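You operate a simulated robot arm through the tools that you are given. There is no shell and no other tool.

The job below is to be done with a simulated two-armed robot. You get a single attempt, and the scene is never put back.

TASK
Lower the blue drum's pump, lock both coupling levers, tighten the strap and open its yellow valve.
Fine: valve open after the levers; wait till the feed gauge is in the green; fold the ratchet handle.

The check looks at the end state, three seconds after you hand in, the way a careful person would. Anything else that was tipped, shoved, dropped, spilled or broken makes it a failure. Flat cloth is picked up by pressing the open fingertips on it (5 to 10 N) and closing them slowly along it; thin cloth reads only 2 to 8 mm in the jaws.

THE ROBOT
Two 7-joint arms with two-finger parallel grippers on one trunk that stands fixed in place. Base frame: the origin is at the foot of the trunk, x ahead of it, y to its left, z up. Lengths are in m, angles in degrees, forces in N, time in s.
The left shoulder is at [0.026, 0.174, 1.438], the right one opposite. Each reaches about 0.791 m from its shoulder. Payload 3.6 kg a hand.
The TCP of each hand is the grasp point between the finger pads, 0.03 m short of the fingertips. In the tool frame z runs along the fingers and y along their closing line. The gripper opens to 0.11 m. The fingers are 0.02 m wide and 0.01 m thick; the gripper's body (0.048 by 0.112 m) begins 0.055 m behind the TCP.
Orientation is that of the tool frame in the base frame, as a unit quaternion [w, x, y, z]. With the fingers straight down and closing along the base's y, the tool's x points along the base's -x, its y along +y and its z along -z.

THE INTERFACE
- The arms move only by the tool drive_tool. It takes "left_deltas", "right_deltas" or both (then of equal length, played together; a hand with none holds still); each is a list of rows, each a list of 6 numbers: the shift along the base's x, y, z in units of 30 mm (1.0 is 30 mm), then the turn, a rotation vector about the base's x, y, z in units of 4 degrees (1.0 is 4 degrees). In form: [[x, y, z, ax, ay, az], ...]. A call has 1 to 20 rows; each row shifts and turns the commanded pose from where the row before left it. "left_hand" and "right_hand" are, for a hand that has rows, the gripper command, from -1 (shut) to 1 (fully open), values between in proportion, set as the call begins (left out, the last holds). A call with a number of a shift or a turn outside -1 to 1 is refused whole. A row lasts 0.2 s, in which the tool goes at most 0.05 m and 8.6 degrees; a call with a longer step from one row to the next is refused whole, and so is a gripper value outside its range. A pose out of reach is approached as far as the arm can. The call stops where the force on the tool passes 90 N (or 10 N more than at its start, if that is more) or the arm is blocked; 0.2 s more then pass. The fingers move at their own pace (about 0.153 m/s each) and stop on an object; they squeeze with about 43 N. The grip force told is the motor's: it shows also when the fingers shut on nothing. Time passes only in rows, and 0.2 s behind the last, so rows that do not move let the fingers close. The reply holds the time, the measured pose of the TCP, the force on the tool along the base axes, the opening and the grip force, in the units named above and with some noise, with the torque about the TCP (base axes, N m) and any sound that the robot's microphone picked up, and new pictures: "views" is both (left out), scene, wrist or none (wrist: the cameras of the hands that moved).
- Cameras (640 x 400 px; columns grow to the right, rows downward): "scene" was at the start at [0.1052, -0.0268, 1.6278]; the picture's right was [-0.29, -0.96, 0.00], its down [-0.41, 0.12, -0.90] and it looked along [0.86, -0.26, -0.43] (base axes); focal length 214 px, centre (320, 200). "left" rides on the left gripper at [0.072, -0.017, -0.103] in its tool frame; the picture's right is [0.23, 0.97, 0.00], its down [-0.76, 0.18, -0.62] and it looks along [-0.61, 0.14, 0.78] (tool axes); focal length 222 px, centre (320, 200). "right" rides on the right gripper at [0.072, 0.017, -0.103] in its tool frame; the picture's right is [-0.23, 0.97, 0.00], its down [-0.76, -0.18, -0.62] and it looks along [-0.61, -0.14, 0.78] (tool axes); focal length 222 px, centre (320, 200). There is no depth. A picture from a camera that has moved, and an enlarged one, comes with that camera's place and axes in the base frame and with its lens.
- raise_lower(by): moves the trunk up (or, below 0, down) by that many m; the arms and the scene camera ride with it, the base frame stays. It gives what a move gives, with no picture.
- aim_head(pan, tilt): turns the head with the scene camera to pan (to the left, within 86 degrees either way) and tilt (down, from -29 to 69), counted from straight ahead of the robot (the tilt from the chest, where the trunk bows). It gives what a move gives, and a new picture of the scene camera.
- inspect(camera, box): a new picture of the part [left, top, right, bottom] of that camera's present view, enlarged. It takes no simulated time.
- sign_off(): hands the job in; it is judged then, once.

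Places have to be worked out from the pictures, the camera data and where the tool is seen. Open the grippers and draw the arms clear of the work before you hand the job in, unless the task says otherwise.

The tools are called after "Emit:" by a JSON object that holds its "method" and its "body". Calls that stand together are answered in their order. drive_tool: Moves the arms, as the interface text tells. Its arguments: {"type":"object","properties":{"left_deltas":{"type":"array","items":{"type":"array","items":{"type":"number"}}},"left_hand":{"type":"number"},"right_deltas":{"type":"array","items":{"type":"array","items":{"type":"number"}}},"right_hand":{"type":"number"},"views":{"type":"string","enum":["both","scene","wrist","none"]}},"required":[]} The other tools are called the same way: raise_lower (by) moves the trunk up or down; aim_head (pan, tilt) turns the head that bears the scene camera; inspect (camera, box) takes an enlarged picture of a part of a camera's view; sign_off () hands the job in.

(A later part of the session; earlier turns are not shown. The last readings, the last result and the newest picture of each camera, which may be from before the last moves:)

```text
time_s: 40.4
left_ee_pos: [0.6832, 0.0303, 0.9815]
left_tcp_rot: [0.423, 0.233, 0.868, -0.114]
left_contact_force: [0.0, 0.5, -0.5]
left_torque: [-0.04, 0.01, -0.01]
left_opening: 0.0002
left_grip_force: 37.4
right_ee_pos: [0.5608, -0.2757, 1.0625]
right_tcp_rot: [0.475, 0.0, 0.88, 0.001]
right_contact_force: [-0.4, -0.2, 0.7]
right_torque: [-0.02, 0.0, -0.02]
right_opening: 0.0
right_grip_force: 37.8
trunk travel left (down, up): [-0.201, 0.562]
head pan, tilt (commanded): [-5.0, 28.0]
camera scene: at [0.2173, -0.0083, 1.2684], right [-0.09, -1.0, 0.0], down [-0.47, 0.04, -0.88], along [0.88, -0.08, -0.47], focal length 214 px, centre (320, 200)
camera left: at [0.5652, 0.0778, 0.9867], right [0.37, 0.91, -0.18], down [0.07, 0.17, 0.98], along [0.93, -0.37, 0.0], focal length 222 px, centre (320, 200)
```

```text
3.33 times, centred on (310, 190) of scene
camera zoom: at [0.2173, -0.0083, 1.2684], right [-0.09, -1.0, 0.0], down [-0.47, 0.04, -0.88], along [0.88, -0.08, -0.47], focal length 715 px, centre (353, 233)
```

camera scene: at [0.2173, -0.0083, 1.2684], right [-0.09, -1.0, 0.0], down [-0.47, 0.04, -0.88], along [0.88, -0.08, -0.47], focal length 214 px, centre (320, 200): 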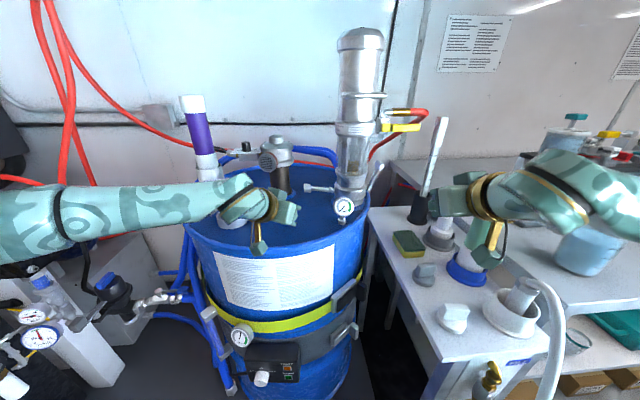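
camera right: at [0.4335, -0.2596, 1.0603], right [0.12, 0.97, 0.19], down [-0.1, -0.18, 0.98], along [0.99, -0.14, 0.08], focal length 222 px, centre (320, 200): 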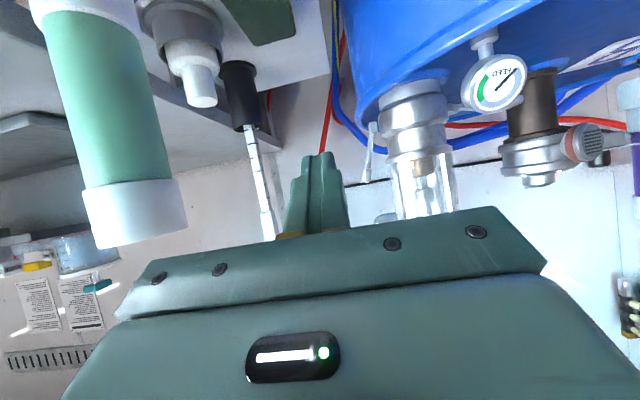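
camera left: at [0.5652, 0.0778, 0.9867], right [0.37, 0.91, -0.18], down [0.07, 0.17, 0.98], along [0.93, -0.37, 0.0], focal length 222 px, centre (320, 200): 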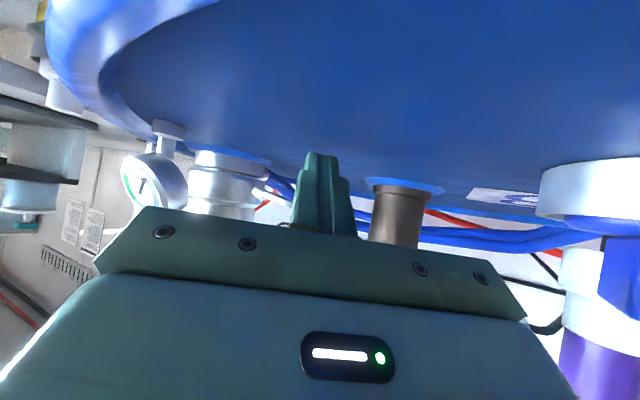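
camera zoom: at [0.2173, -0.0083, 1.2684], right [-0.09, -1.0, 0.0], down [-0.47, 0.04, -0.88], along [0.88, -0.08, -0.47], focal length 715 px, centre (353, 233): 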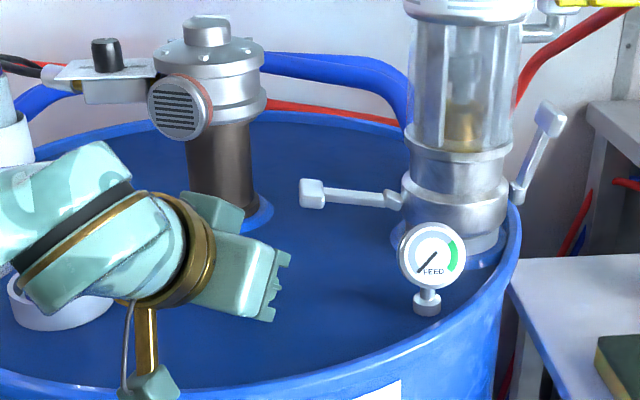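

Lid plane is near z≈0.947 and the fingertip's lowest corner ≈0.954, so I can slide in under the pad. Advancing along the finger's horizontal direction.

Emit:
{"method": "drive_tool", "body": {"left_deltas": [[0.68, -0.36, -0.02, 0, 0, 0], [0.68, -0.36, -0.02, 0, 0, 0], [0.68, -0.36, -0.02, 0, 0, 0], [0.5, -0.27, 0, 0, 0, 0]]}}

Emit:
{"method": "inspect", "body": {"camera": "left", "box": [160, 80, 440, 260]}}

Emit:
{"method": "inspect", "body": {"camera": "scene", "box": [240, 140, 400, 240]}}

```text
time_s: 41.4
left_ee_pos: [0.7593, -0.0119, 0.9795]
left_tcp_rot: [0.423, 0.233, 0.868, -0.114]
left_contact_force: [0.6, -1.2, -0.2]
left_torque: [0.0, -0.01, -0.02]
left_opening: 0.0
left_grip_force: 37.9
right_ee_pos: [0.5609, -0.2767, 1.0619]
right_tcp_rot: [0.475, -0.001, 0.88, 0.0]
right_contact_force: [0.3, 0.5, 0.2]
right_torque: [0.03, 0.0, 0.0]
right_opening: 0.0001
right_grip_force: 37.9
trunk travel left (down, up): [-0.201, 0.562]
head pan, tilt (commanded): [-5.0, 28.0]
camera scene: at [0.2174, -0.0085, 1.2684], right [-0.09, -1.0, 0.0], down [-0.47, 0.04, -0.88], along [0.88, -0.08, -0.47], focal length 214 px, centre (320, 200)
camera left: at [0.6424, 0.0365, 0.9853], right [0.37, 0.91, -0.18], down [0.07, 0.17, 0.98], along [0.93, -0.37, 0.0], focal length 222 px, centre (320, 200)
```

scene: 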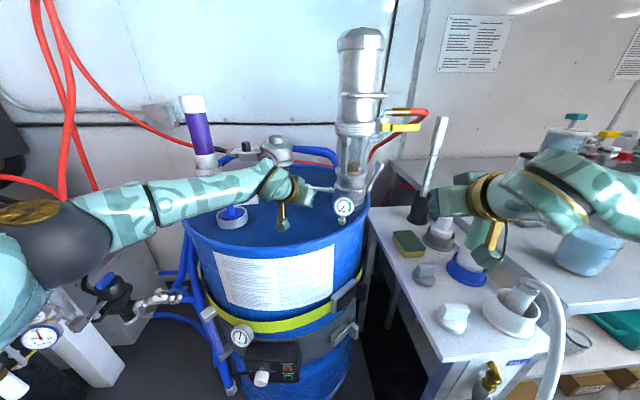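
left: 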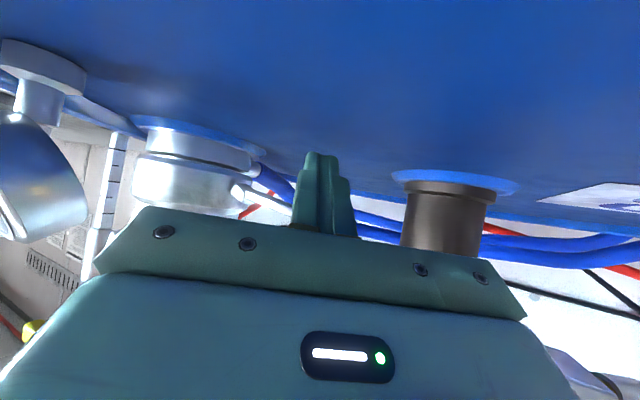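

```text
2.22 times, centred on (300, 170) of left
camera zoom: at [0.6424, 0.0365, 0.9853], right [0.37, 0.91, -0.18], down [0.07, 0.17, 0.98], along [0.93, -0.37, 0.0], focal length 494 px, centre (364, 267)
```

zoom: 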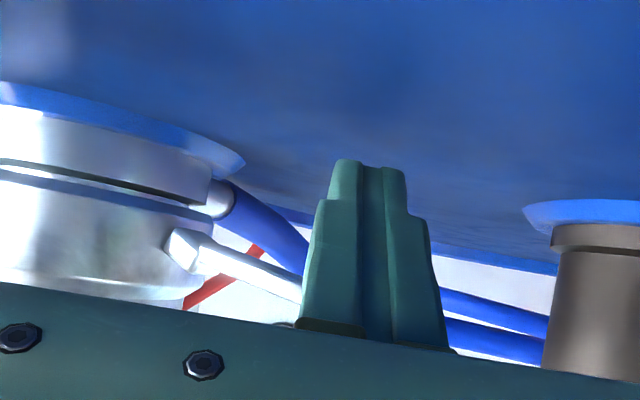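

```text
4.00 times, centred on (320, 190) of scene
camera zoom: at [0.2174, -0.0085, 1.2684], right [-0.09, -1.0, 0.0], down [-0.47, 0.04, -0.88], along [0.88, -0.08, -0.47], focal length 858 px, centre (320, 240)
```

zoom: 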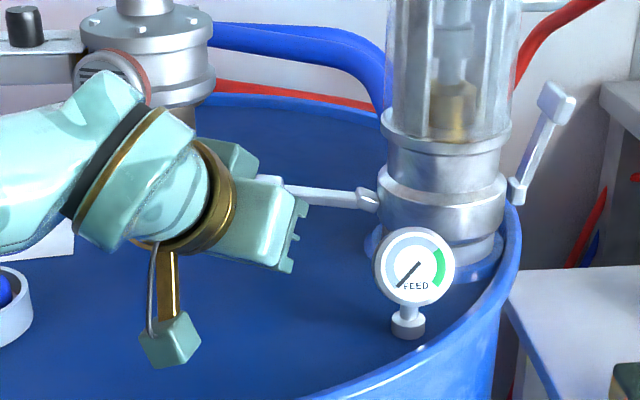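

Fingertips sit lower than the lever as planned and no contact so far. Two more small steps forward to get under the pad.

Emit:
{"method": "drive_tool", "body": {"left_deltas": [[0.4, -0.2, 0, 0, 0, 0], [0.4, -0.2, 0, 0, 0, 0], [0.2, -0.1, 0, 0, 0, 0]]}}

Emit:
{"method": "inspect", "body": {"camera": "left", "box": [160, 80, 440, 260]}}

Emit:
{"method": "inspect", "body": {"camera": "scene", "box": [240, 140, 400, 240]}}

```text
time_s: 42.2
left_ee_pos: [0.7896, -0.0247, 0.9807]
left_tcp_rot: [0.424, 0.232, 0.868, -0.113]
left_contact_force: [-0.1, 0.4, 0.0]
left_torque: [-0.02, -0.04, -0.01]
left_opening: 0.0
left_grip_force: 37.6
right_ee_pos: [0.5609, -0.2761, 1.0627]
right_tcp_rot: [0.475, 0.0, 0.88, 0.0]
right_contact_force: [-0.7, -0.3, -0.7]
right_torque: [0.02, -0.01, 0.02]
right_opening: 0.0
right_grip_force: 37.8
trunk travel left (down, up): [-0.201, 0.562]
head pan, tilt (commanded): [-5.0, 28.0]
camera scene: at [0.2169, -0.0086, 1.2685], right [-0.09, -1.0, 0.0], down [-0.47, 0.04, -0.88], along [0.88, -0.08, -0.47], focal length 214 px, centre (320, 200)
camera left: at [0.6714, 0.0219, 0.9865], right [0.37, 0.91, -0.18], down [0.07, 0.17, 0.98], along [0.93, -0.37, 0.0], focal length 222 px, centre (320, 200)
```

scene: 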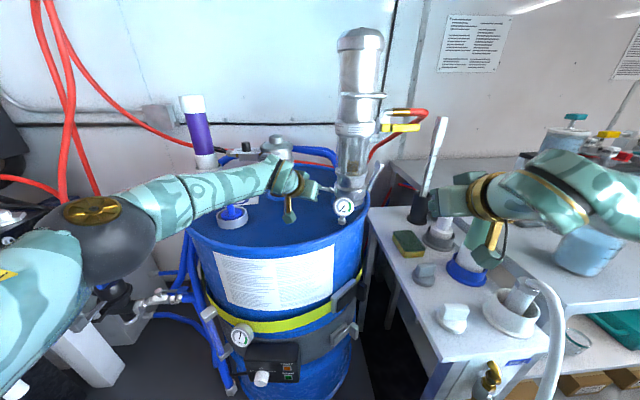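
left: 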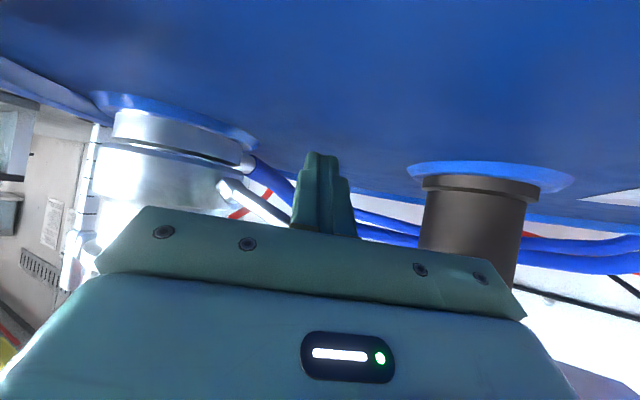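

```text
2.22 times, centred on (300, 170) of left
camera zoom: at [0.6714, 0.0219, 0.9865], right [0.37, 0.91, -0.18], down [0.07, 0.17, 0.98], along [0.93, -0.37, 0.0], focal length 494 px, centre (364, 267)
```

zoom: 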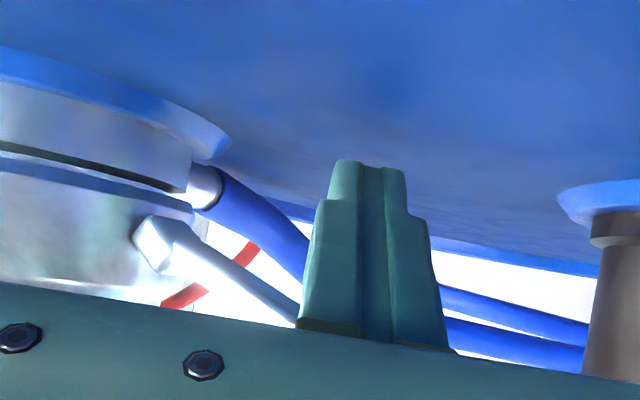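

```text
4.00 times, centred on (320, 190) of scene
camera zoom: at [0.2169, -0.0086, 1.2685], right [-0.09, -1.0, 0.0], down [-0.47, 0.04, -0.88], along [0.88, -0.08, -0.47], focal length 858 px, centre (320, 240)
```

zoom: 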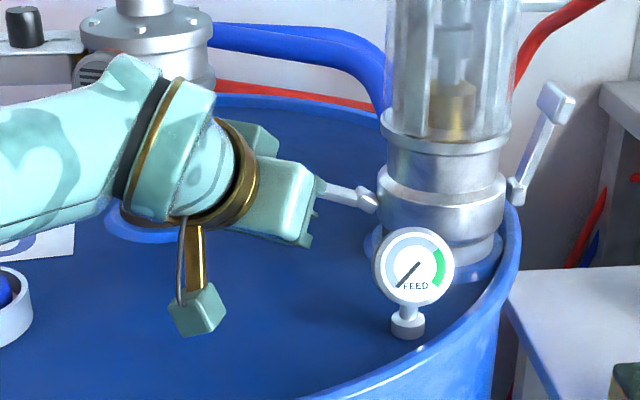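

TCP now at (0.790, -0.025, 0.981) with the fingertip under the lever. I'll raise slowly and watch the lever.

Emit:
{"method": "drive_tool", "body": {"left_deltas": [[0, 0, 0.25, 0, 0, 0], [0, 0, 0.25, 0, 0, 0], [0, 0, 0.25, 0, 0, 0]], "views": "none"}}

Emit:
{"method": "inspect", "body": {"camera": "scene", "box": [240, 140, 400, 240]}}

```text
time_s: 43.0
left_ee_pos: [0.7877, -0.0247, 0.9867]
left_tcp_rot: [0.423, 0.232, 0.869, -0.114]
left_contact_force: [1.0, 0.0, -0.1]
left_torque: [-0.02, -0.03, -0.04]
left_opening: 0.0
left_grip_force: 37.5
left hand out of reach, approached as far as the arm can: row 1, 3
right_ee_pos: [0.5601, -0.2778, 1.0628]
right_tcp_rot: [0.475, -0.001, 0.88, 0.001]
right_contact_force: [0.1, 0.0, -0.3]
right_torque: [-0.01, -0.03, 0.0]
right_opening: 0.0
right_grip_force: 38.1
trunk travel left (down, up): [-0.201, 0.562]
head pan, tilt (commanded): [-5.0, 28.0]
```

```text
4.00 times, centred on (320, 190) of scene
camera zoom: at [0.2174, -0.0084, 1.2684], right [-0.09, -1.0, 0.0], down [-0.47, 0.04, -0.88], along [0.88, -0.08, -0.47], focal length 858 px, centre (320, 240)
```

zoom: 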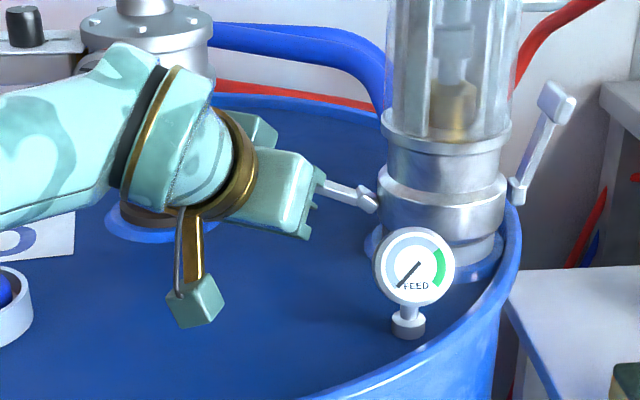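

The left arm is at its reach limit at this pitch (it only rose 6 mm). I'll level the fingers (pitch up about the hand's own axis) while rising, which brings the wrist back within reach.

Emit:
{"method": "drive_tool", "body": {"left_deltas": [[0, 0, 0.2, -0.5, -0.866, 0], [0, 0, 0.3, -0.5, -0.866, 0], [0, -0.03, 0.35, -0.5, -0.866, 0], [0, -0.05, 0.35, -0.5, -0.866, 0]]}}

Emit:
{"method": "inspect", "body": {"camera": "scene", "box": [240, 140, 400, 240]}}

Emit:
{"method": "inspect", "body": {"camera": "left", "box": [160, 80, 440, 260]}}

```text
time_s: 44.0
left_ee_pos: [0.788, -0.0258, 1.0214]
left_tcp_rot: [0.54, 0.216, 0.8, -0.146]
left_contact_force: [-0.4, 0.9, -0.8]
left_torque: [-0.01, -0.02, 0.0]
left_opening: 0.0
left_grip_force: 37.8
right_ee_pos: [0.5606, -0.2756, 1.0627]
right_tcp_rot: [0.475, 0.0, 0.88, 0.0]
right_contact_force: [-1.1, 0.6, -0.3]
right_torque: [-0.02, 0.01, 0.01]
right_opening: 0.0
right_grip_force: 37.4
trunk travel left (down, up): [-0.201, 0.562]
head pan, tilt (commanded): [-5.0, 28.0]
camera scene: at [0.2173, -0.0082, 1.2684], right [-0.09, -1.0, 0.0], down [-0.47, 0.04, -0.88], along [0.88, -0.08, -0.47], focal length 214 px, centre (320, 200)
camera left: at [0.6732, 0.0204, 0.9927], right [0.41, 0.89, -0.21], down [-0.16, 0.3, 0.94], along [0.9, -0.36, 0.27], focal length 222 px, centre (320, 200)
```

scene: 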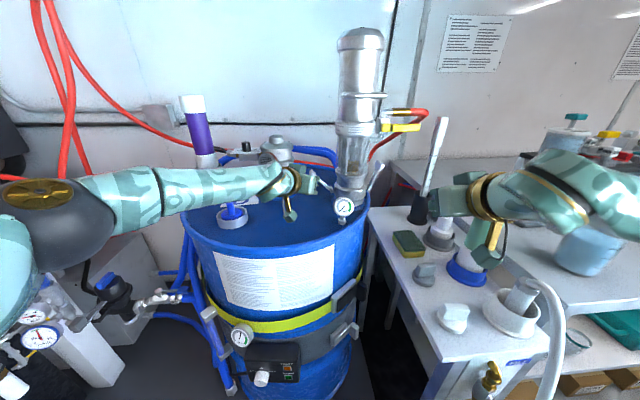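
left: 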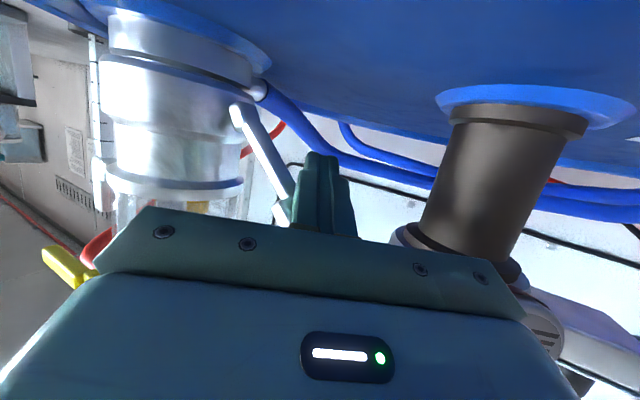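

```text
4.00 times, centred on (320, 190) of scene
camera zoom: at [0.2173, -0.0082, 1.2684], right [-0.09, -1.0, 0.0], down [-0.47, 0.04, -0.88], along [0.88, -0.08, -0.47], focal length 858 px, centre (320, 240)
```

zoom: 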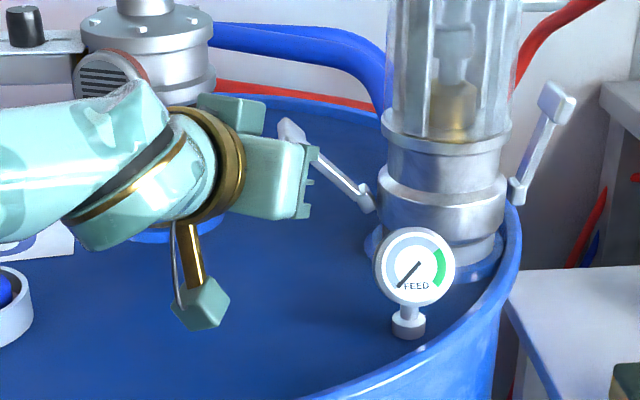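

```text
2.22 times, centred on (300, 170) of left
camera zoom: at [0.6732, 0.0204, 0.9927], right [0.41, 0.89, -0.21], down [-0.16, 0.3, 0.94], along [0.9, -0.36, 0.27], focal length 494 px, centre (364, 267)
```

zoom: 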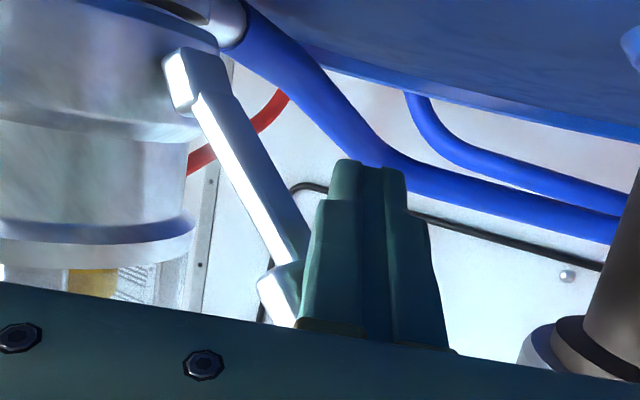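

The left lever is now about 40° up with no notable force. Continuing its arc: up and inward toward the pump.

Emit:
{"method": "drive_tool", "body": {"left_deltas": [[0, -0.12, 0.27, 0, 0, 0], [0, -0.15, 0.24, 0, 0, 0], [0, -0.2, 0.2, 0, 0, 0], [0, -0.22, 0.17, 0, 0, 0], [0, -0.25, 0.14, 0, 0, 0]]}}

Emit:
{"method": "inspect", "body": {"camera": "scene", "box": [240, 140, 400, 240]}}

Emit:
{"method": "inspect", "body": {"camera": "left", "box": [160, 20, 440, 260]}}

```text
time_s: 45.2
left_ee_pos: [0.7885, -0.0512, 1.0495]
left_tcp_rot: [0.539, 0.213, 0.802, -0.145]
left_contact_force: [-7.3, 11.9, -8.0]
left_torque: [0.1, 0.04, -0.1]
left_opening: 0.0
left_grip_force: 37.4
right_ee_pos: [0.5606, -0.2739, 1.0635]
right_tcp_rot: [0.475, -0.001, 0.88, 0.0]
right_contact_force: [0.3, -0.3, 0.9]
right_torque: [-0.01, -0.01, -0.01]
right_opening: 0.0001
right_grip_force: 37.4
trunk travel left (down, up): [-0.201, 0.562]
head pan, tilt (commanded): [-5.0, 28.0]
camera scene: at [0.2176, -0.0062, 1.2681], right [-0.09, -1.0, 0.0], down [-0.47, 0.04, -0.88], along [0.88, -0.08, -0.47], focal length 214 px, centre (320, 200)
camera left: at [0.6732, -0.0052, 1.0206], right [0.41, 0.89, -0.21], down [-0.16, 0.3, 0.94], along [0.9, -0.35, 0.27], focal length 222 px, centre (320, 200)
```

scene: 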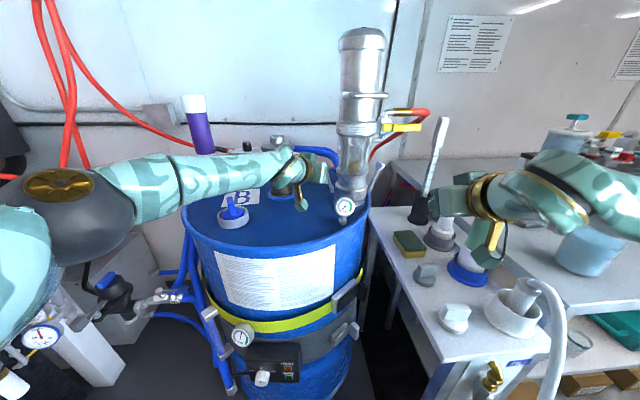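
left: 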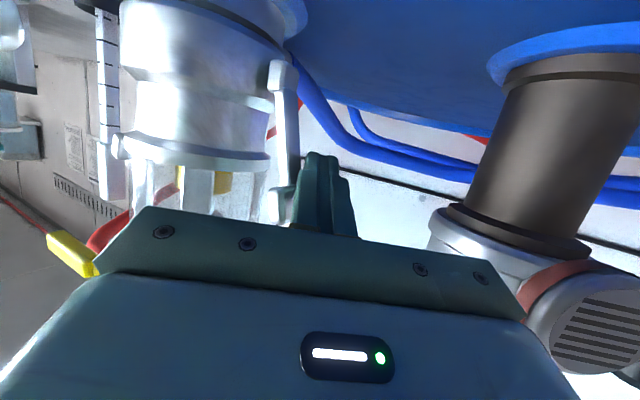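

```text
4.00 times, centred on (320, 190) of scene
camera zoom: at [0.2176, -0.0062, 1.2681], right [-0.09, -1.0, 0.0], down [-0.47, 0.04, -0.88], along [0.88, -0.08, -0.47], focal length 858 px, centre (320, 240)
```

zoom: 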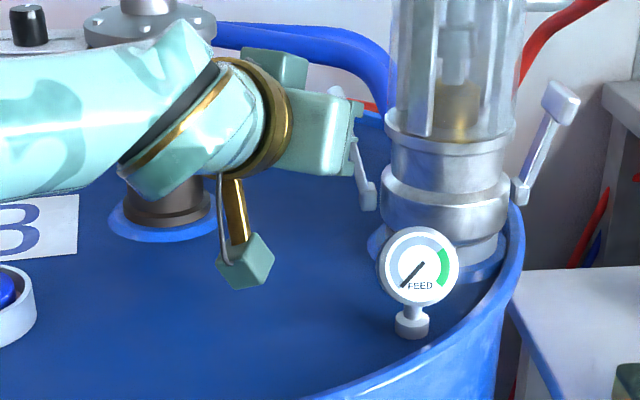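

```text
1.67 times, centred on (300, 140) of left
camera zoom: at [0.6732, -0.0052, 1.0206], right [0.41, 0.89, -0.21], down [-0.16, 0.3, 0.94], along [0.9, -0.35, 0.27], focal length 370 px, centre (353, 300)
```

zoom: 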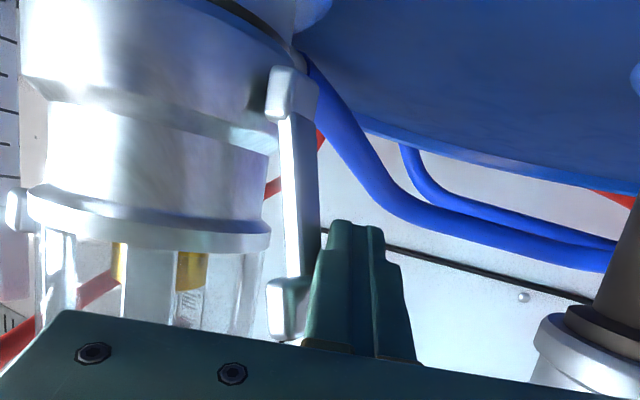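

The left lever is near its upright stop (force rising to 16 N). I'll press it a bit more inward to make sure it reaches the stop.

Emit:
{"method": "drive_tool", "body": {"left_deltas": [[0, -0.2, 0.08, 0, 0, 0], [0, -0.2, 0.06, 0, 0, 0], [0, -0.2, 0.04, 0, 0, 0], [0, -0.2, 0, 0, 0, 0]]}}

Emit:
{"method": "inspect", "body": {"camera": "scene", "box": [240, 140, 400, 240]}}

```text
time_s: 46.0
left_ee_pos: [0.794, -0.0546, 1.049]
left_tcp_rot: [0.533, 0.201, 0.81, -0.136]
left_contact_force: [-24.4, 59.7, -12.8]
left_torque: [-0.34, -0.18, -0.36]
left_opening: 0.0
left_grip_force: 38.1
right_ee_pos: [0.5569, -0.2757, 1.0656]
right_tcp_rot: [0.476, 0.001, 0.879, -0.004]
right_contact_force: [0.8, -0.6, -0.1]
right_torque: [0.01, -0.01, 0.03]
right_opening: 0.0
right_grip_force: 37.8
trunk travel left (down, up): [-0.201, 0.562]
head pan, tilt (commanded): [-5.0, 28.0]
stopped in row 3 (left hand): the force on the tool passed its limit at 93 N (the readings are from after the stop); the commanded pose is now the measured one
camera scene: at [0.2139, -0.0004, 1.2694], right [-0.08, -1.0, 0.01], down [-0.47, 0.03, -0.88], along [0.88, -0.08, -0.47], focal length 214 px, centre (320, 200)
camera left: at [0.6762, -0.0112, 1.0226], right [0.38, 0.9, -0.21], down [-0.15, 0.29, 0.94], along [0.91, -0.33, 0.25], focal length 222 px, centre (320, 200)
```

scene: 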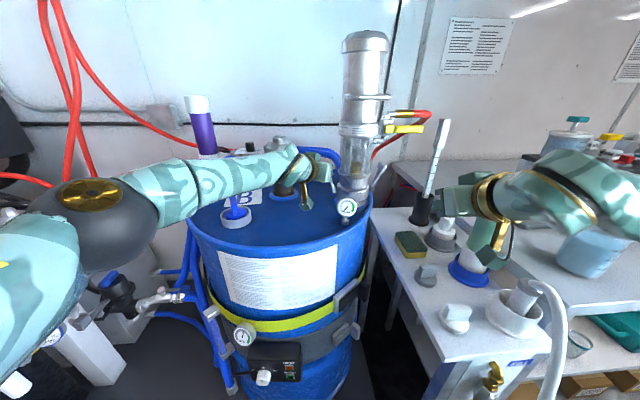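
left: 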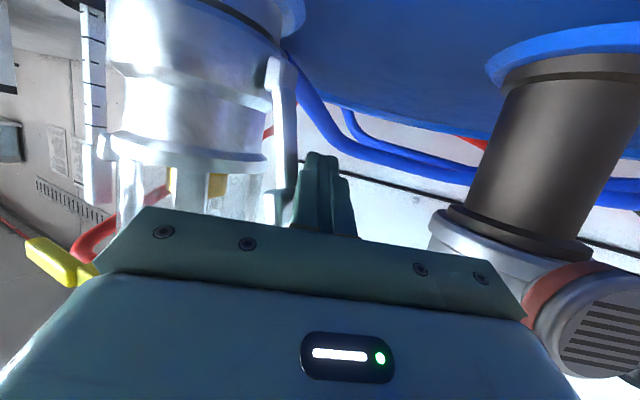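

```text
4.00 times, centred on (320, 190) of scene
camera zoom: at [0.2139, -0.0004, 1.2694], right [-0.08, -1.0, 0.01], down [-0.47, 0.03, -0.88], along [0.88, -0.08, -0.47], focal length 858 px, centre (320, 240)
```

zoom: 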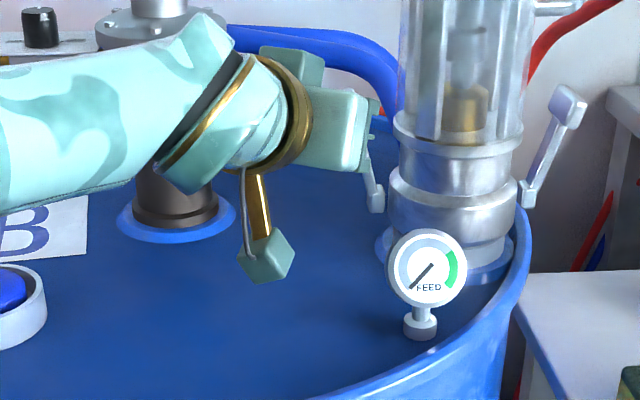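

The left lever is hard against its stop (limit reached at 93 N). I'll back off and retreat along the finger direction.

Emit:
{"method": "drive_tool", "body": {"left_deltas": [[0, 0.4, 0, 0, 0, 0], [-0.2, 0.5, 0.1, 0, 0, 0], [-0.6, 0.3, 0.1, 0, 0, 0], [-0.8, 0.3, 0.2, 0, 0, 0], [-0.8, 0.3, 0.3, 0, 0, 0], [-0.8, 0.3, 0.3, 0, 0, 0], [-0.8, 0.3, 0.2, 0, 0, 0], [-0.8, 0.3, 0.2, 0, 0, 0], [-0.8, 0.3, 0.2, 0, 0, 0]]}}

Emit:
{"method": "inspect", "body": {"camera": "scene", "box": [260, 20, 440, 240]}}

Emit:
{"method": "inspect", "body": {"camera": "left", "box": [0, 0, 320, 240]}}

```text
time_s: 48.0
left_ee_pos: [0.6267, 0.0205, 1.1009]
left_tcp_rot: [0.535, 0.211, 0.806, -0.14]
left_contact_force: [0.0, 0.2, -0.3]
left_torque: [0.03, 0.02, 0.02]
left_opening: 0.0
left_grip_force: 37.3
right_ee_pos: [0.5593, -0.2795, 1.0623]
right_tcp_rot: [0.475, 0.002, 0.88, -0.001]
right_contact_force: [-0.2, 0.9, -0.6]
right_torque: [0.0, 0.04, 0.02]
right_opening: 0.0
right_grip_force: 37.7
trunk travel left (down, up): [-0.201, 0.562]
head pan, tilt (commanded): [-5.0, 28.0]
camera scene: at [0.2167, -0.0079, 1.2685], right [-0.09, -1.0, 0.0], down [-0.47, 0.04, -0.88], along [0.88, -0.08, -0.47], focal length 214 px, centre (320, 200)
camera left: at [0.5093, 0.0663, 1.0739], right [0.4, 0.89, -0.21], down [-0.15, 0.29, 0.94], along [0.9, -0.35, 0.25], focal length 222 px, centre (320, 200)
```

scene: 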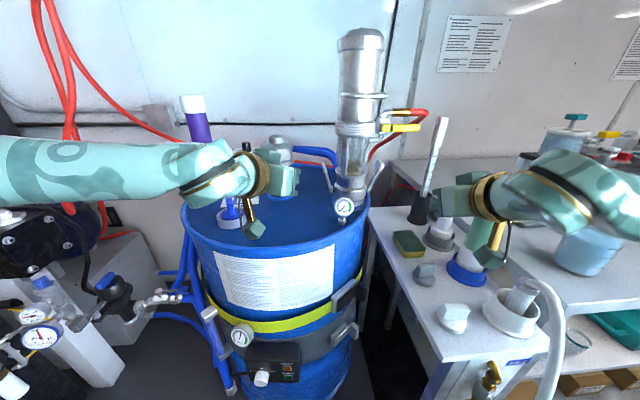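
left: 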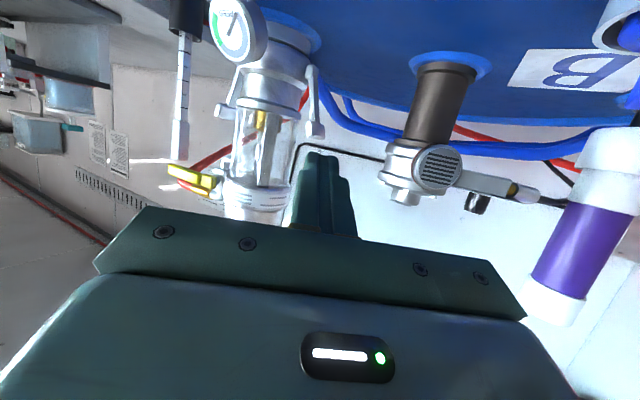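

```text
1.82 times, centred on (350, 130) of scene
camera zoom: at [0.2167, -0.0079, 1.2685], right [-0.09, -1.0, 0.0], down [-0.47, 0.04, -0.88], along [0.88, -0.08, -0.47], focal length 390 px, centre (266, 327)
```

zoom: 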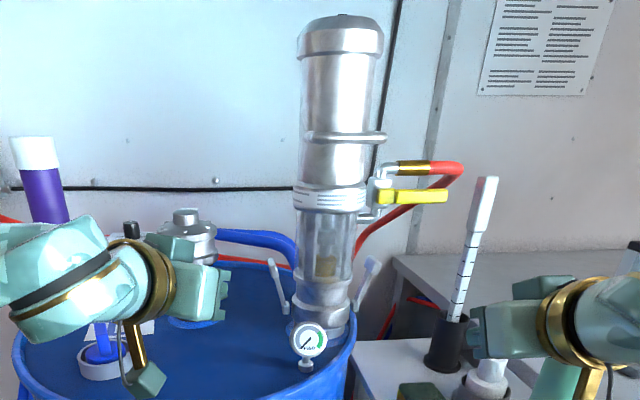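

```text
1.67 times, centred on (160, 120) of left
camera zoom: at [0.5093, 0.0663, 1.0739], right [0.4, 0.89, -0.21], down [-0.15, 0.29, 0.94], along [0.9, -0.35, 0.25], focal length 370 px, centre (587, 333)
```

zoom: 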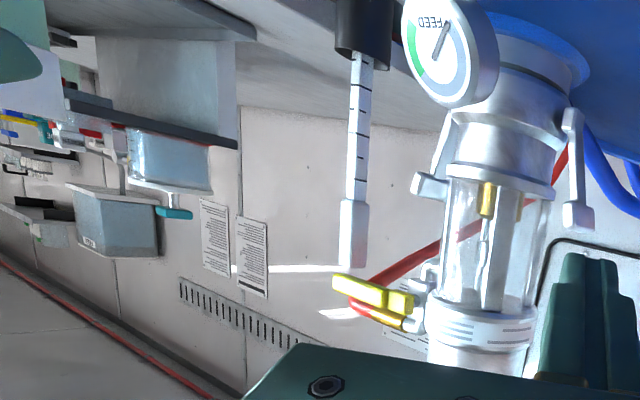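

Both levers now stand up symmetrically. Next the strap: I'll aim the head down at the ratchet on the drum's right front and zoom in.

Emit:
{"method": "aim_head", "body": {"pan": -12, "tilt": 48}}

Emit:
{"method": "inspect", "body": {"camera": "scene", "box": [230, 150, 390, 250]}}

Emit:
{"method": "inspect", "body": {"camera": "scene", "box": [140, 120, 390, 290]}}

```text
time_s: 48.9
left_ee_pos: [0.627, 0.0204, 1.1001]
left_tcp_rot: [0.533, 0.211, 0.807, -0.141]
left_contact_force: [0.3, 0.7, -0.6]
left_torque: [-0.02, 0.01, 0.0]
left_opening: 0.0001
left_grip_force: 38.5
right_ee_pos: [0.5599, -0.2807, 1.0631]
right_tcp_rot: [0.475, 0.003, 0.88, -0.001]
right_contact_force: [0.6, 0.5, -0.2]
right_torque: [0.03, 0.07, -0.02]
right_opening: 0.0001
right_grip_force: 38.0
trunk travel left (down, up): [-0.201, 0.562]
head pan, tilt (commanded): [-12.0, 48.0]
camera scene: at [0.2034, -0.0167, 1.2385], right [-0.21, -0.98, 0.0], down [-0.73, 0.15, -0.67], along [0.65, -0.14, -0.74], focal length 214 px, centre (320, 200)
```

scene: 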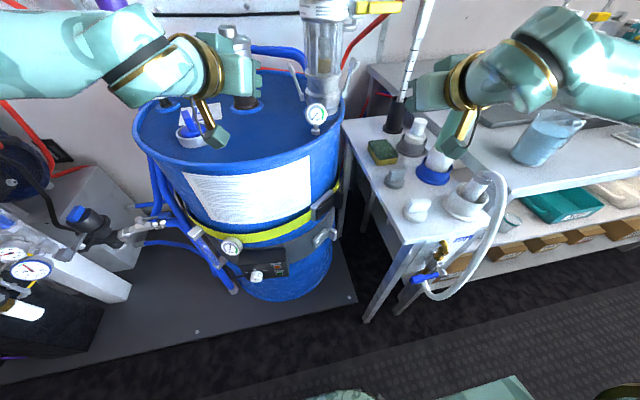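

```text
4.00 times, centred on (310, 200) of scene
camera zoom: at [0.2034, -0.0167, 1.2385], right [-0.21, -0.98, 0.0], down [-0.73, 0.15, -0.67], along [0.65, -0.14, -0.74], focal length 858 px, centre (360, 200)
```

zoom: 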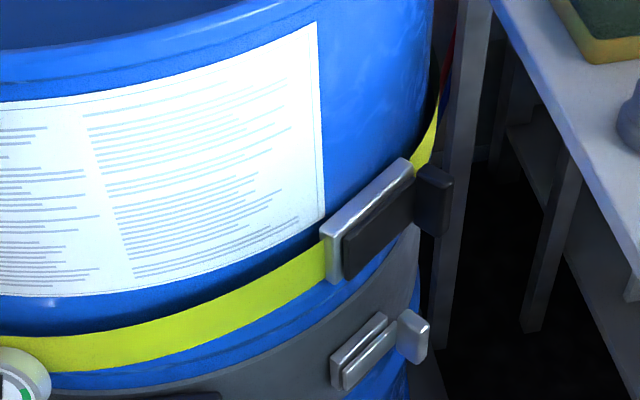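

```text
2.35 times, centred on (265, 205) of scene
camera zoom: at [0.2034, -0.0167, 1.2385], right [-0.21, -0.98, 0.0], down [-0.73, 0.15, -0.67], along [0.65, -0.14, -0.74], focal length 505 px, centre (449, 188)
```

zoom: 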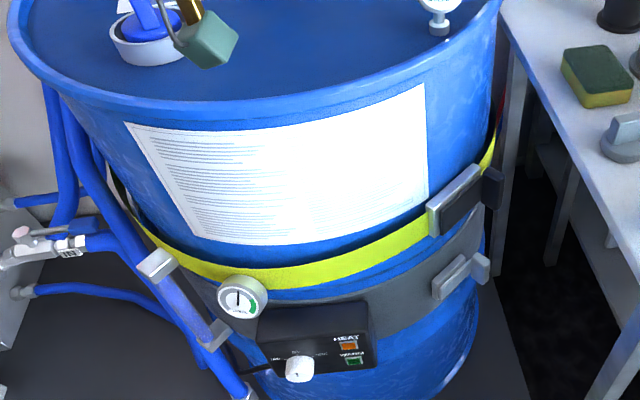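

The ratchet's silver base triangulates to about (0.588, -0.107, 0.784); it has a dark handle with a grip pad at its right end, and a look-alike latch sits below on the grey band. I'll bring the right hand's camera down in front of it for a close look.

Emit:
{"method": "drive_tool", "body": {"right_deltas": [[-0.4, 0.46, -0.4, 0, 1, 0.375], [-0.4, 0.46, -0.4, 0, 1, 0.375], [-0.4, 0.46, -0.4, 0, 1, 0.375], [-0.4, 0.46, -0.4, 0, 1, 0.375], [-0.4, 0.46, -0.4, 0, 1, 0.375], [-0.4, 0.46, -0.4, 0, 1, 0.375], [-0.4, 0.46, -0.5, 0, 1, 0.375], [-0.3, 0.46, -0.5, 0, 1, 0.375], [-0.2, 0.46, -0.5, 0, 1, 0.375], [-0.2, 0.46, -0.5, 0, 1, 0.375]]}}

Emit:
{"method": "inspect", "body": {"camera": "right", "box": [160, 0, 480, 240]}}

```text
time_s: 51.1
left_ee_pos: [0.6267, 0.0214, 1.0995]
left_tcp_rot: [0.533, 0.21, 0.807, -0.14]
left_contact_force: [0.0, 0.4, 0.2]
left_torque: [0.01, -0.02, -0.02]
left_opening: 0.0
left_grip_force: 37.5
right_ee_pos: [0.4558, -0.1413, 0.9302]
right_tcp_rot: [0.143, -0.111, 0.982, 0.058]
right_contact_force: [-0.5, 0.2, 0.1]
right_torque: [-0.01, -0.03, 0.02]
right_opening: 0.0
right_grip_force: 37.9
trunk travel left (down, up): [-0.201, 0.562]
head pan, tilt (commanded): [-12.0, 48.0]
camera scene: at [0.2037, -0.0164, 1.2384], right [-0.21, -0.98, 0.0], down [-0.73, 0.15, -0.67], along [0.65, -0.14, -0.74], focal length 214 px, centre (320, 200)
camera right: at [0.3554, -0.1549, 1.0101], right [-0.02, 0.99, 0.15], down [0.59, -0.11, 0.8], along [0.81, 0.1, -0.58], focal length 222 px, centre (320, 200)
```

scene: 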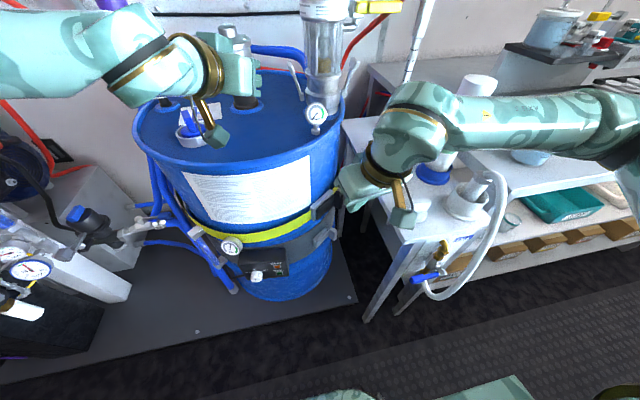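
right: 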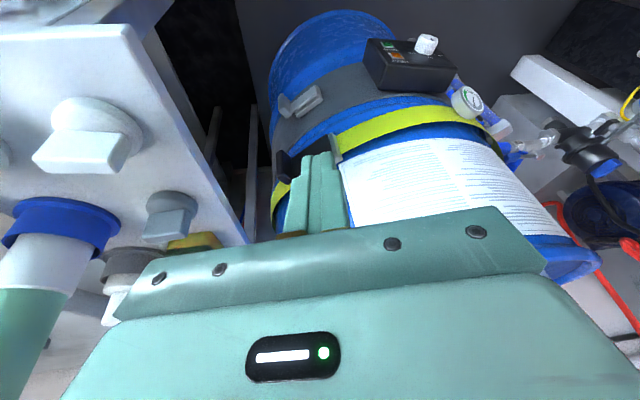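

```text
1.67 times, centred on (320, 120) of right
camera zoom: at [0.3554, -0.1549, 1.0101], right [-0.02, 0.99, 0.15], down [0.59, -0.11, 0.8], along [0.81, 0.1, -0.58], focal length 370 px, centre (320, 333)
```

zoom: 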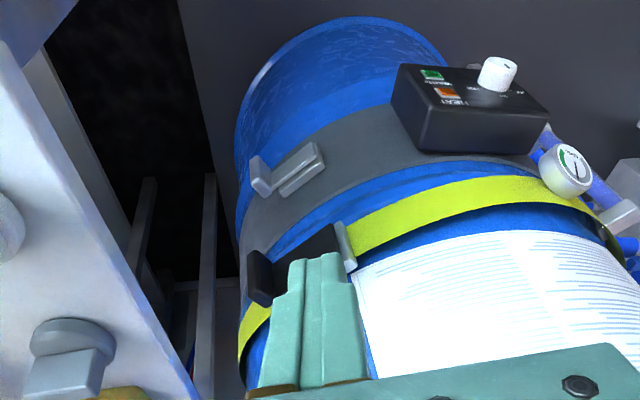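

The fingers hide the ratchet; I'll open the right gripper (free space here) and shift a little left and down to see it clearly.

Emit:
{"method": "drive_tool", "body": {"right_deltas": [[-0.3, 0.3, -0.3, 0, -0.5, 0], [-0.3, 0.3, -0.3, 0, -0.5, 0], [-0.3, 0.3, -0.3, 0, -0.5, 0], [-0.3, 0.3, -0.3, 0, -0.5, 0]], "right_hand": 1, "views": "wrist"}}

Emit:
{"method": "inspect", "body": {"camera": "right", "box": [160, 40, 420, 240]}}

```text
time_s: 52.1
left_ee_pos: [0.6252, 0.0211, 1.1005]
left_tcp_rot: [0.534, 0.211, 0.807, -0.141]
left_contact_force: [0.2, -1.2, 0.6]
left_torque: [0.01, -0.02, -0.01]
left_opening: 0.0
left_grip_force: 37.5
right_ee_pos: [0.4186, -0.1051, 0.8934]
right_tcp_rot: [0.211, -0.114, 0.969, 0.051]
right_contact_force: [0.3, -0.6, 0.6]
right_torque: [-0.01, -0.01, 0.02]
right_opening: 0.1101
right_grip_force: 0.0
trunk travel left (down, up): [-0.201, 0.562]
head pan, tilt (commanded): [-12.0, 48.0]
camera right: at [0.3098, -0.119, 0.9591], right [-0.04, 0.99, 0.14], down [0.47, -0.11, 0.88], along [0.88, 0.1, -0.46], focal length 222 px, centre (320, 200)
```

right: 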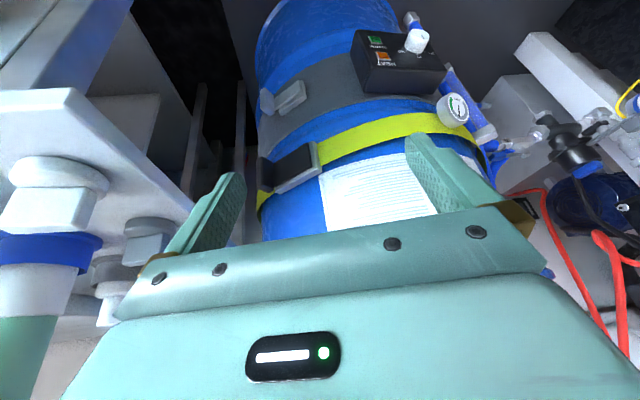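

```text
2.00 times, centred on (290, 140) of right
camera zoom: at [0.3098, -0.119, 0.9591], right [-0.04, 0.99, 0.14], down [0.47, -0.11, 0.88], along [0.88, 0.1, -0.46], focal length 444 px, centre (380, 320)
```

zoom: 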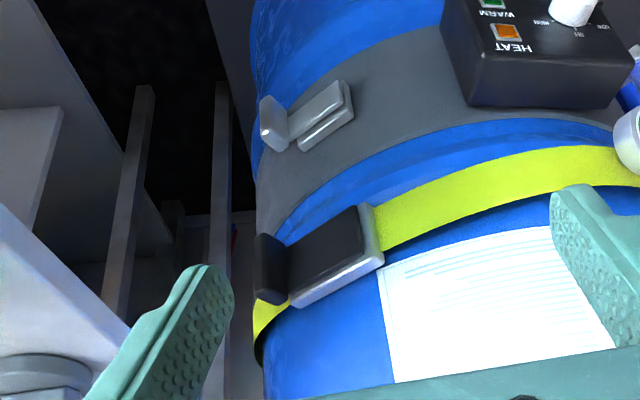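

Opening worked and I can see the ratchet: silver base, flat black handle with an upright grip at its right end. I'll zoom further to judge its shape.

Emit:
{"method": "inspect", "body": {"camera": "right", "box": [230, 110, 350, 215]}}

Emit:
{"method": "inspect", "body": {"camera": "scene", "box": [290, 170, 370, 250]}}

```text
3.81 times, centred on (290, 162) of right
camera zoom: at [0.3098, -0.119, 0.9591], right [-0.04, 0.99, 0.14], down [0.47, -0.11, 0.88], along [0.88, 0.1, -0.46], focal length 846 px, centre (434, 343)
```

zoom: 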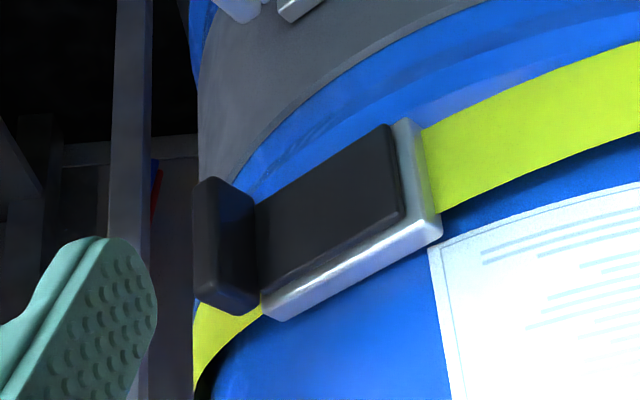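

```text
5.00 times, centred on (330, 210) of scene
camera zoom: at [0.2035, -0.0164, 1.2384], right [-0.21, -0.98, 0.0], down [-0.73, 0.15, -0.67], along [0.65, -0.14, -0.74], focal length 1072 px, centre (270, 150)
```

zoom: 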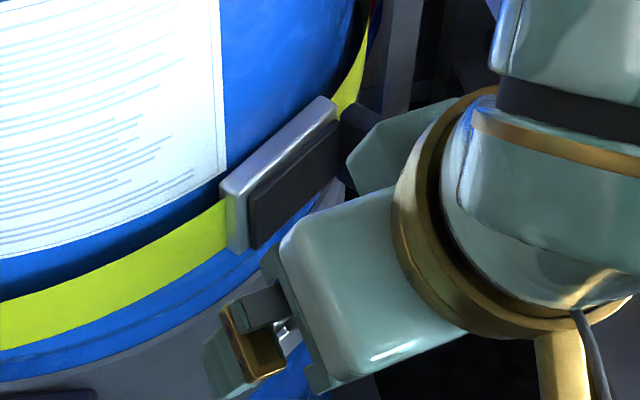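

I can see the shape now: base ≈10 cm long, hinged black arm, and a grip block (about 2×2.6×5 cm) at its right end near (0.643, -0.170, 0.723). I'll narrow the right gripper to ~5 cm, turn it to the ratchet's tangent (26° yaw, 20° tilt) and bring it to a pre-grasp point outward and above the grip.

Emit:
{"method": "drive_tool", "body": {"right_deltas": [[0.95, -0.45, -0.2, -0.183, 0.153, 0.5], [0.95, -0.45, -0.2, -0.183, 0.153, 0.5], [0.95, -0.45, -0.3, -0.183, 0.153, 0.5], [0.95, -0.45, -0.4, -0.183, 0.153, 0.5], [0.95, -0.45, -0.4, -0.183, 0.153, 0.5], [0.9, -0.45, -0.4, -0.183, 0.153, 0.5]], "right_hand": -0.05}}

Emit:
{"method": "inspect", "body": {"camera": "right", "box": [200, 60, 440, 240]}}

Emit:
{"method": "inspect", "body": {"camera": "scene", "box": [280, 110, 440, 270]}}

```text
time_s: 53.5
left_ee_pos: [0.6275, 0.0208, 1.0998]
left_tcp_rot: [0.533, 0.21, 0.808, -0.14]
left_contact_force: [-0.1, -0.6, 0.1]
left_torque: [0.0, -0.01, 0.02]
left_opening: 0.0003
left_grip_force: 37.7
right_ee_pos: [0.5908, -0.1852, 0.8386]
right_tcp_rot: [0.168, -0.222, 0.96, 0.039]
right_contact_force: [0.1, 0.5, -0.2]
right_torque: [0.03, 0.02, 0.04]
right_opening: 0.0524
right_grip_force: 0.0
trunk travel left (down, up): [-0.201, 0.562]
head pan, tilt (commanded): [-12.0, 48.0]
camera scene: at [0.204, -0.0167, 1.2383], right [-0.21, -0.98, 0.0], down [-0.73, 0.15, -0.67], along [0.65, -0.14, -0.74], focal length 214 px, centre (320, 200)
camera right: at [0.4905, -0.2169, 0.9117], right [-0.24, 0.97, 0.08], down [0.53, 0.06, 0.85], along [0.81, 0.24, -0.53], focal length 222 px, centre (320, 200)
```

scene: 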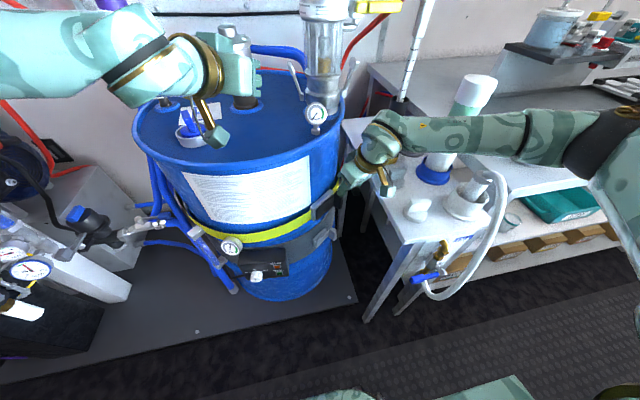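
right: 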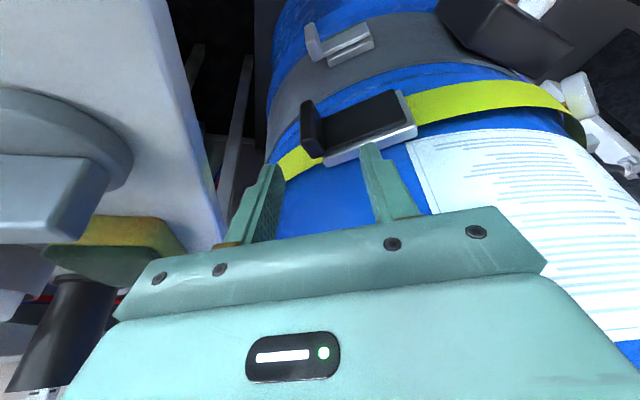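

```text
2.22 times, centred on (320, 150) of right
camera zoom: at [0.4905, -0.2169, 0.9117], right [-0.24, 0.97, 0.08], down [0.53, 0.06, 0.85], along [0.81, 0.24, -0.53], focal length 494 px, centre (320, 311)
```

zoom: 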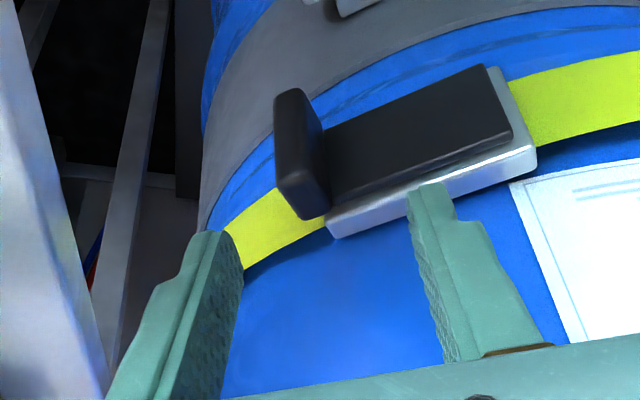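

```text
2.50 times, centred on (360, 190) of scene
camera zoom: at [0.204, -0.0167, 1.2383], right [-0.21, -0.98, 0.0], down [-0.73, 0.15, -0.67], along [0.65, -0.14, -0.74], focal length 536 px, centre (220, 225)
```

zoom: 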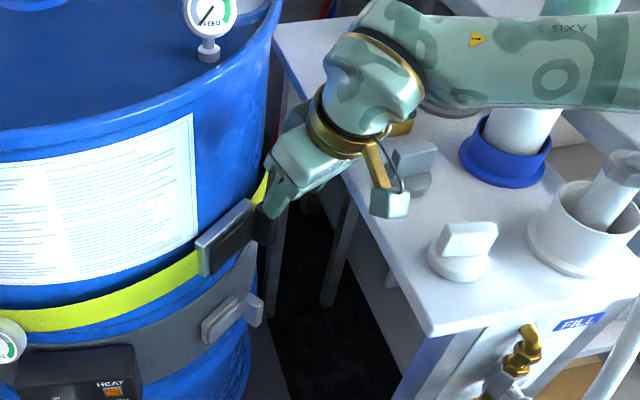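

This closer view gives a consistent ratchet geometry: left (hinge) end ≈(0.604, -0.080), grip ≈(0.647, -0.173, 0.72), tangent ≈(0.62, -0.78). I'll add 12° yaw to align with it and move to just above/outside the grip.

Emit:
{"method": "drive_tool", "body": {"right_deltas": [[0.28, -0.05, -0.4, 0, 0, 0.78], [0.28, -0.05, -0.4, 0, 0, 0.78], [0.28, -0.05, -0.4, 0, 0, 0.78], [0.28, -0.05, -0.4, 0, 0, 0.78]]}}

Emit:
{"method": "inspect", "body": {"camera": "right", "box": [200, 20, 440, 240]}}

Emit:
{"method": "inspect", "body": {"camera": "scene", "box": [290, 150, 400, 250]}}

```text
time_s: 54.5
left_ee_pos: [0.626, 0.0205, 1.0998]
left_tcp_rot: [0.534, 0.211, 0.807, -0.14]
left_contact_force: [0.0, 0.0, 0.5]
left_torque: [0.0, 0.03, -0.01]
left_opening: 0.0
left_grip_force: 37.5
right_ee_pos: [0.6144, -0.193, 0.8023]
right_tcp_rot: [0.166, -0.298, 0.938, 0.052]
right_contact_force: [0.5, -0.7, 0.5]
right_torque: [0.02, -0.01, 0.0]
right_opening: 0.0523
right_grip_force: 0.1
right hand out of reach, approached as far as the arm can: row 4
trunk travel left (down, up): [-0.201, 0.562]
head pan, tilt (commanded): [-12.0, 48.0]
camera scene: at [0.2036, -0.0176, 1.2384], right [-0.21, -0.98, 0.0], down [-0.73, 0.16, -0.67], along [0.65, -0.14, -0.74], focal length 214 px, centre (320, 200)
camera right: at [0.52, -0.2397, 0.8762], right [-0.39, 0.92, 0.08], down [0.51, 0.14, 0.85], along [0.77, 0.37, -0.53], focal length 222 px, centre (320, 200)
```

scene: 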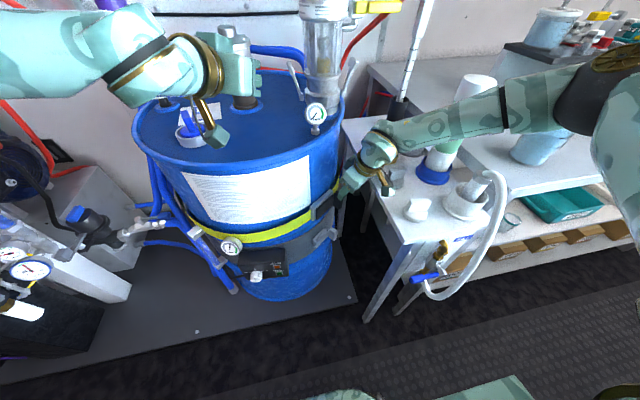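
right: 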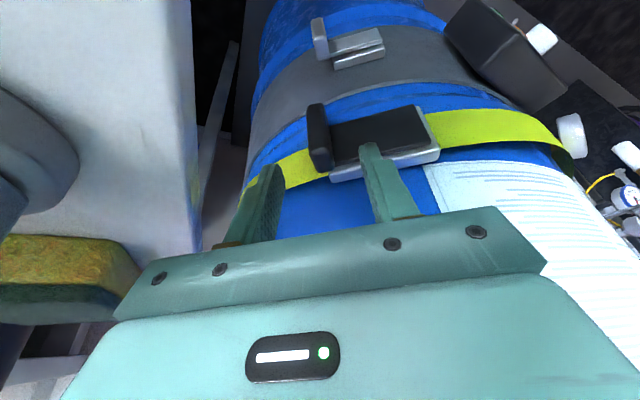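

```text
1.82 times, centred on (320, 130) of right
camera zoom: at [0.52, -0.2397, 0.8762], right [-0.39, 0.92, 0.08], down [0.51, 0.14, 0.85], along [0.77, 0.37, -0.53], focal length 404 px, centre (320, 327)
```

zoom: 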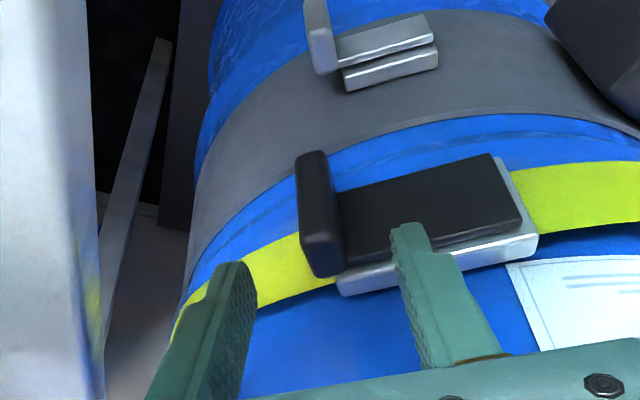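

```text
4.00 times, centred on (345, 200) of scene
camera zoom: at [0.2036, -0.0176, 1.2384], right [-0.21, -0.98, 0.0], down [-0.73, 0.16, -0.67], along [0.65, -0.14, -0.74], focal length 858 px, centre (220, 200)
```

zoom: 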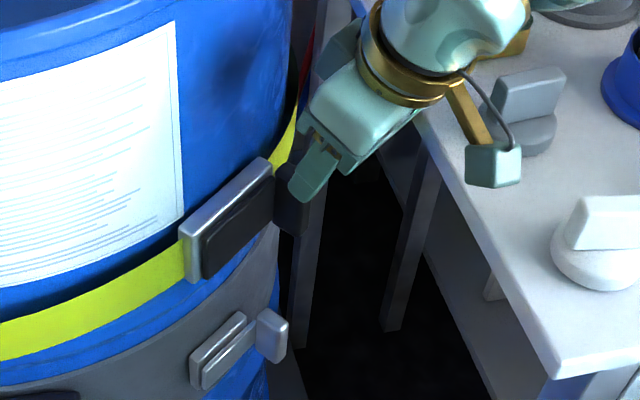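

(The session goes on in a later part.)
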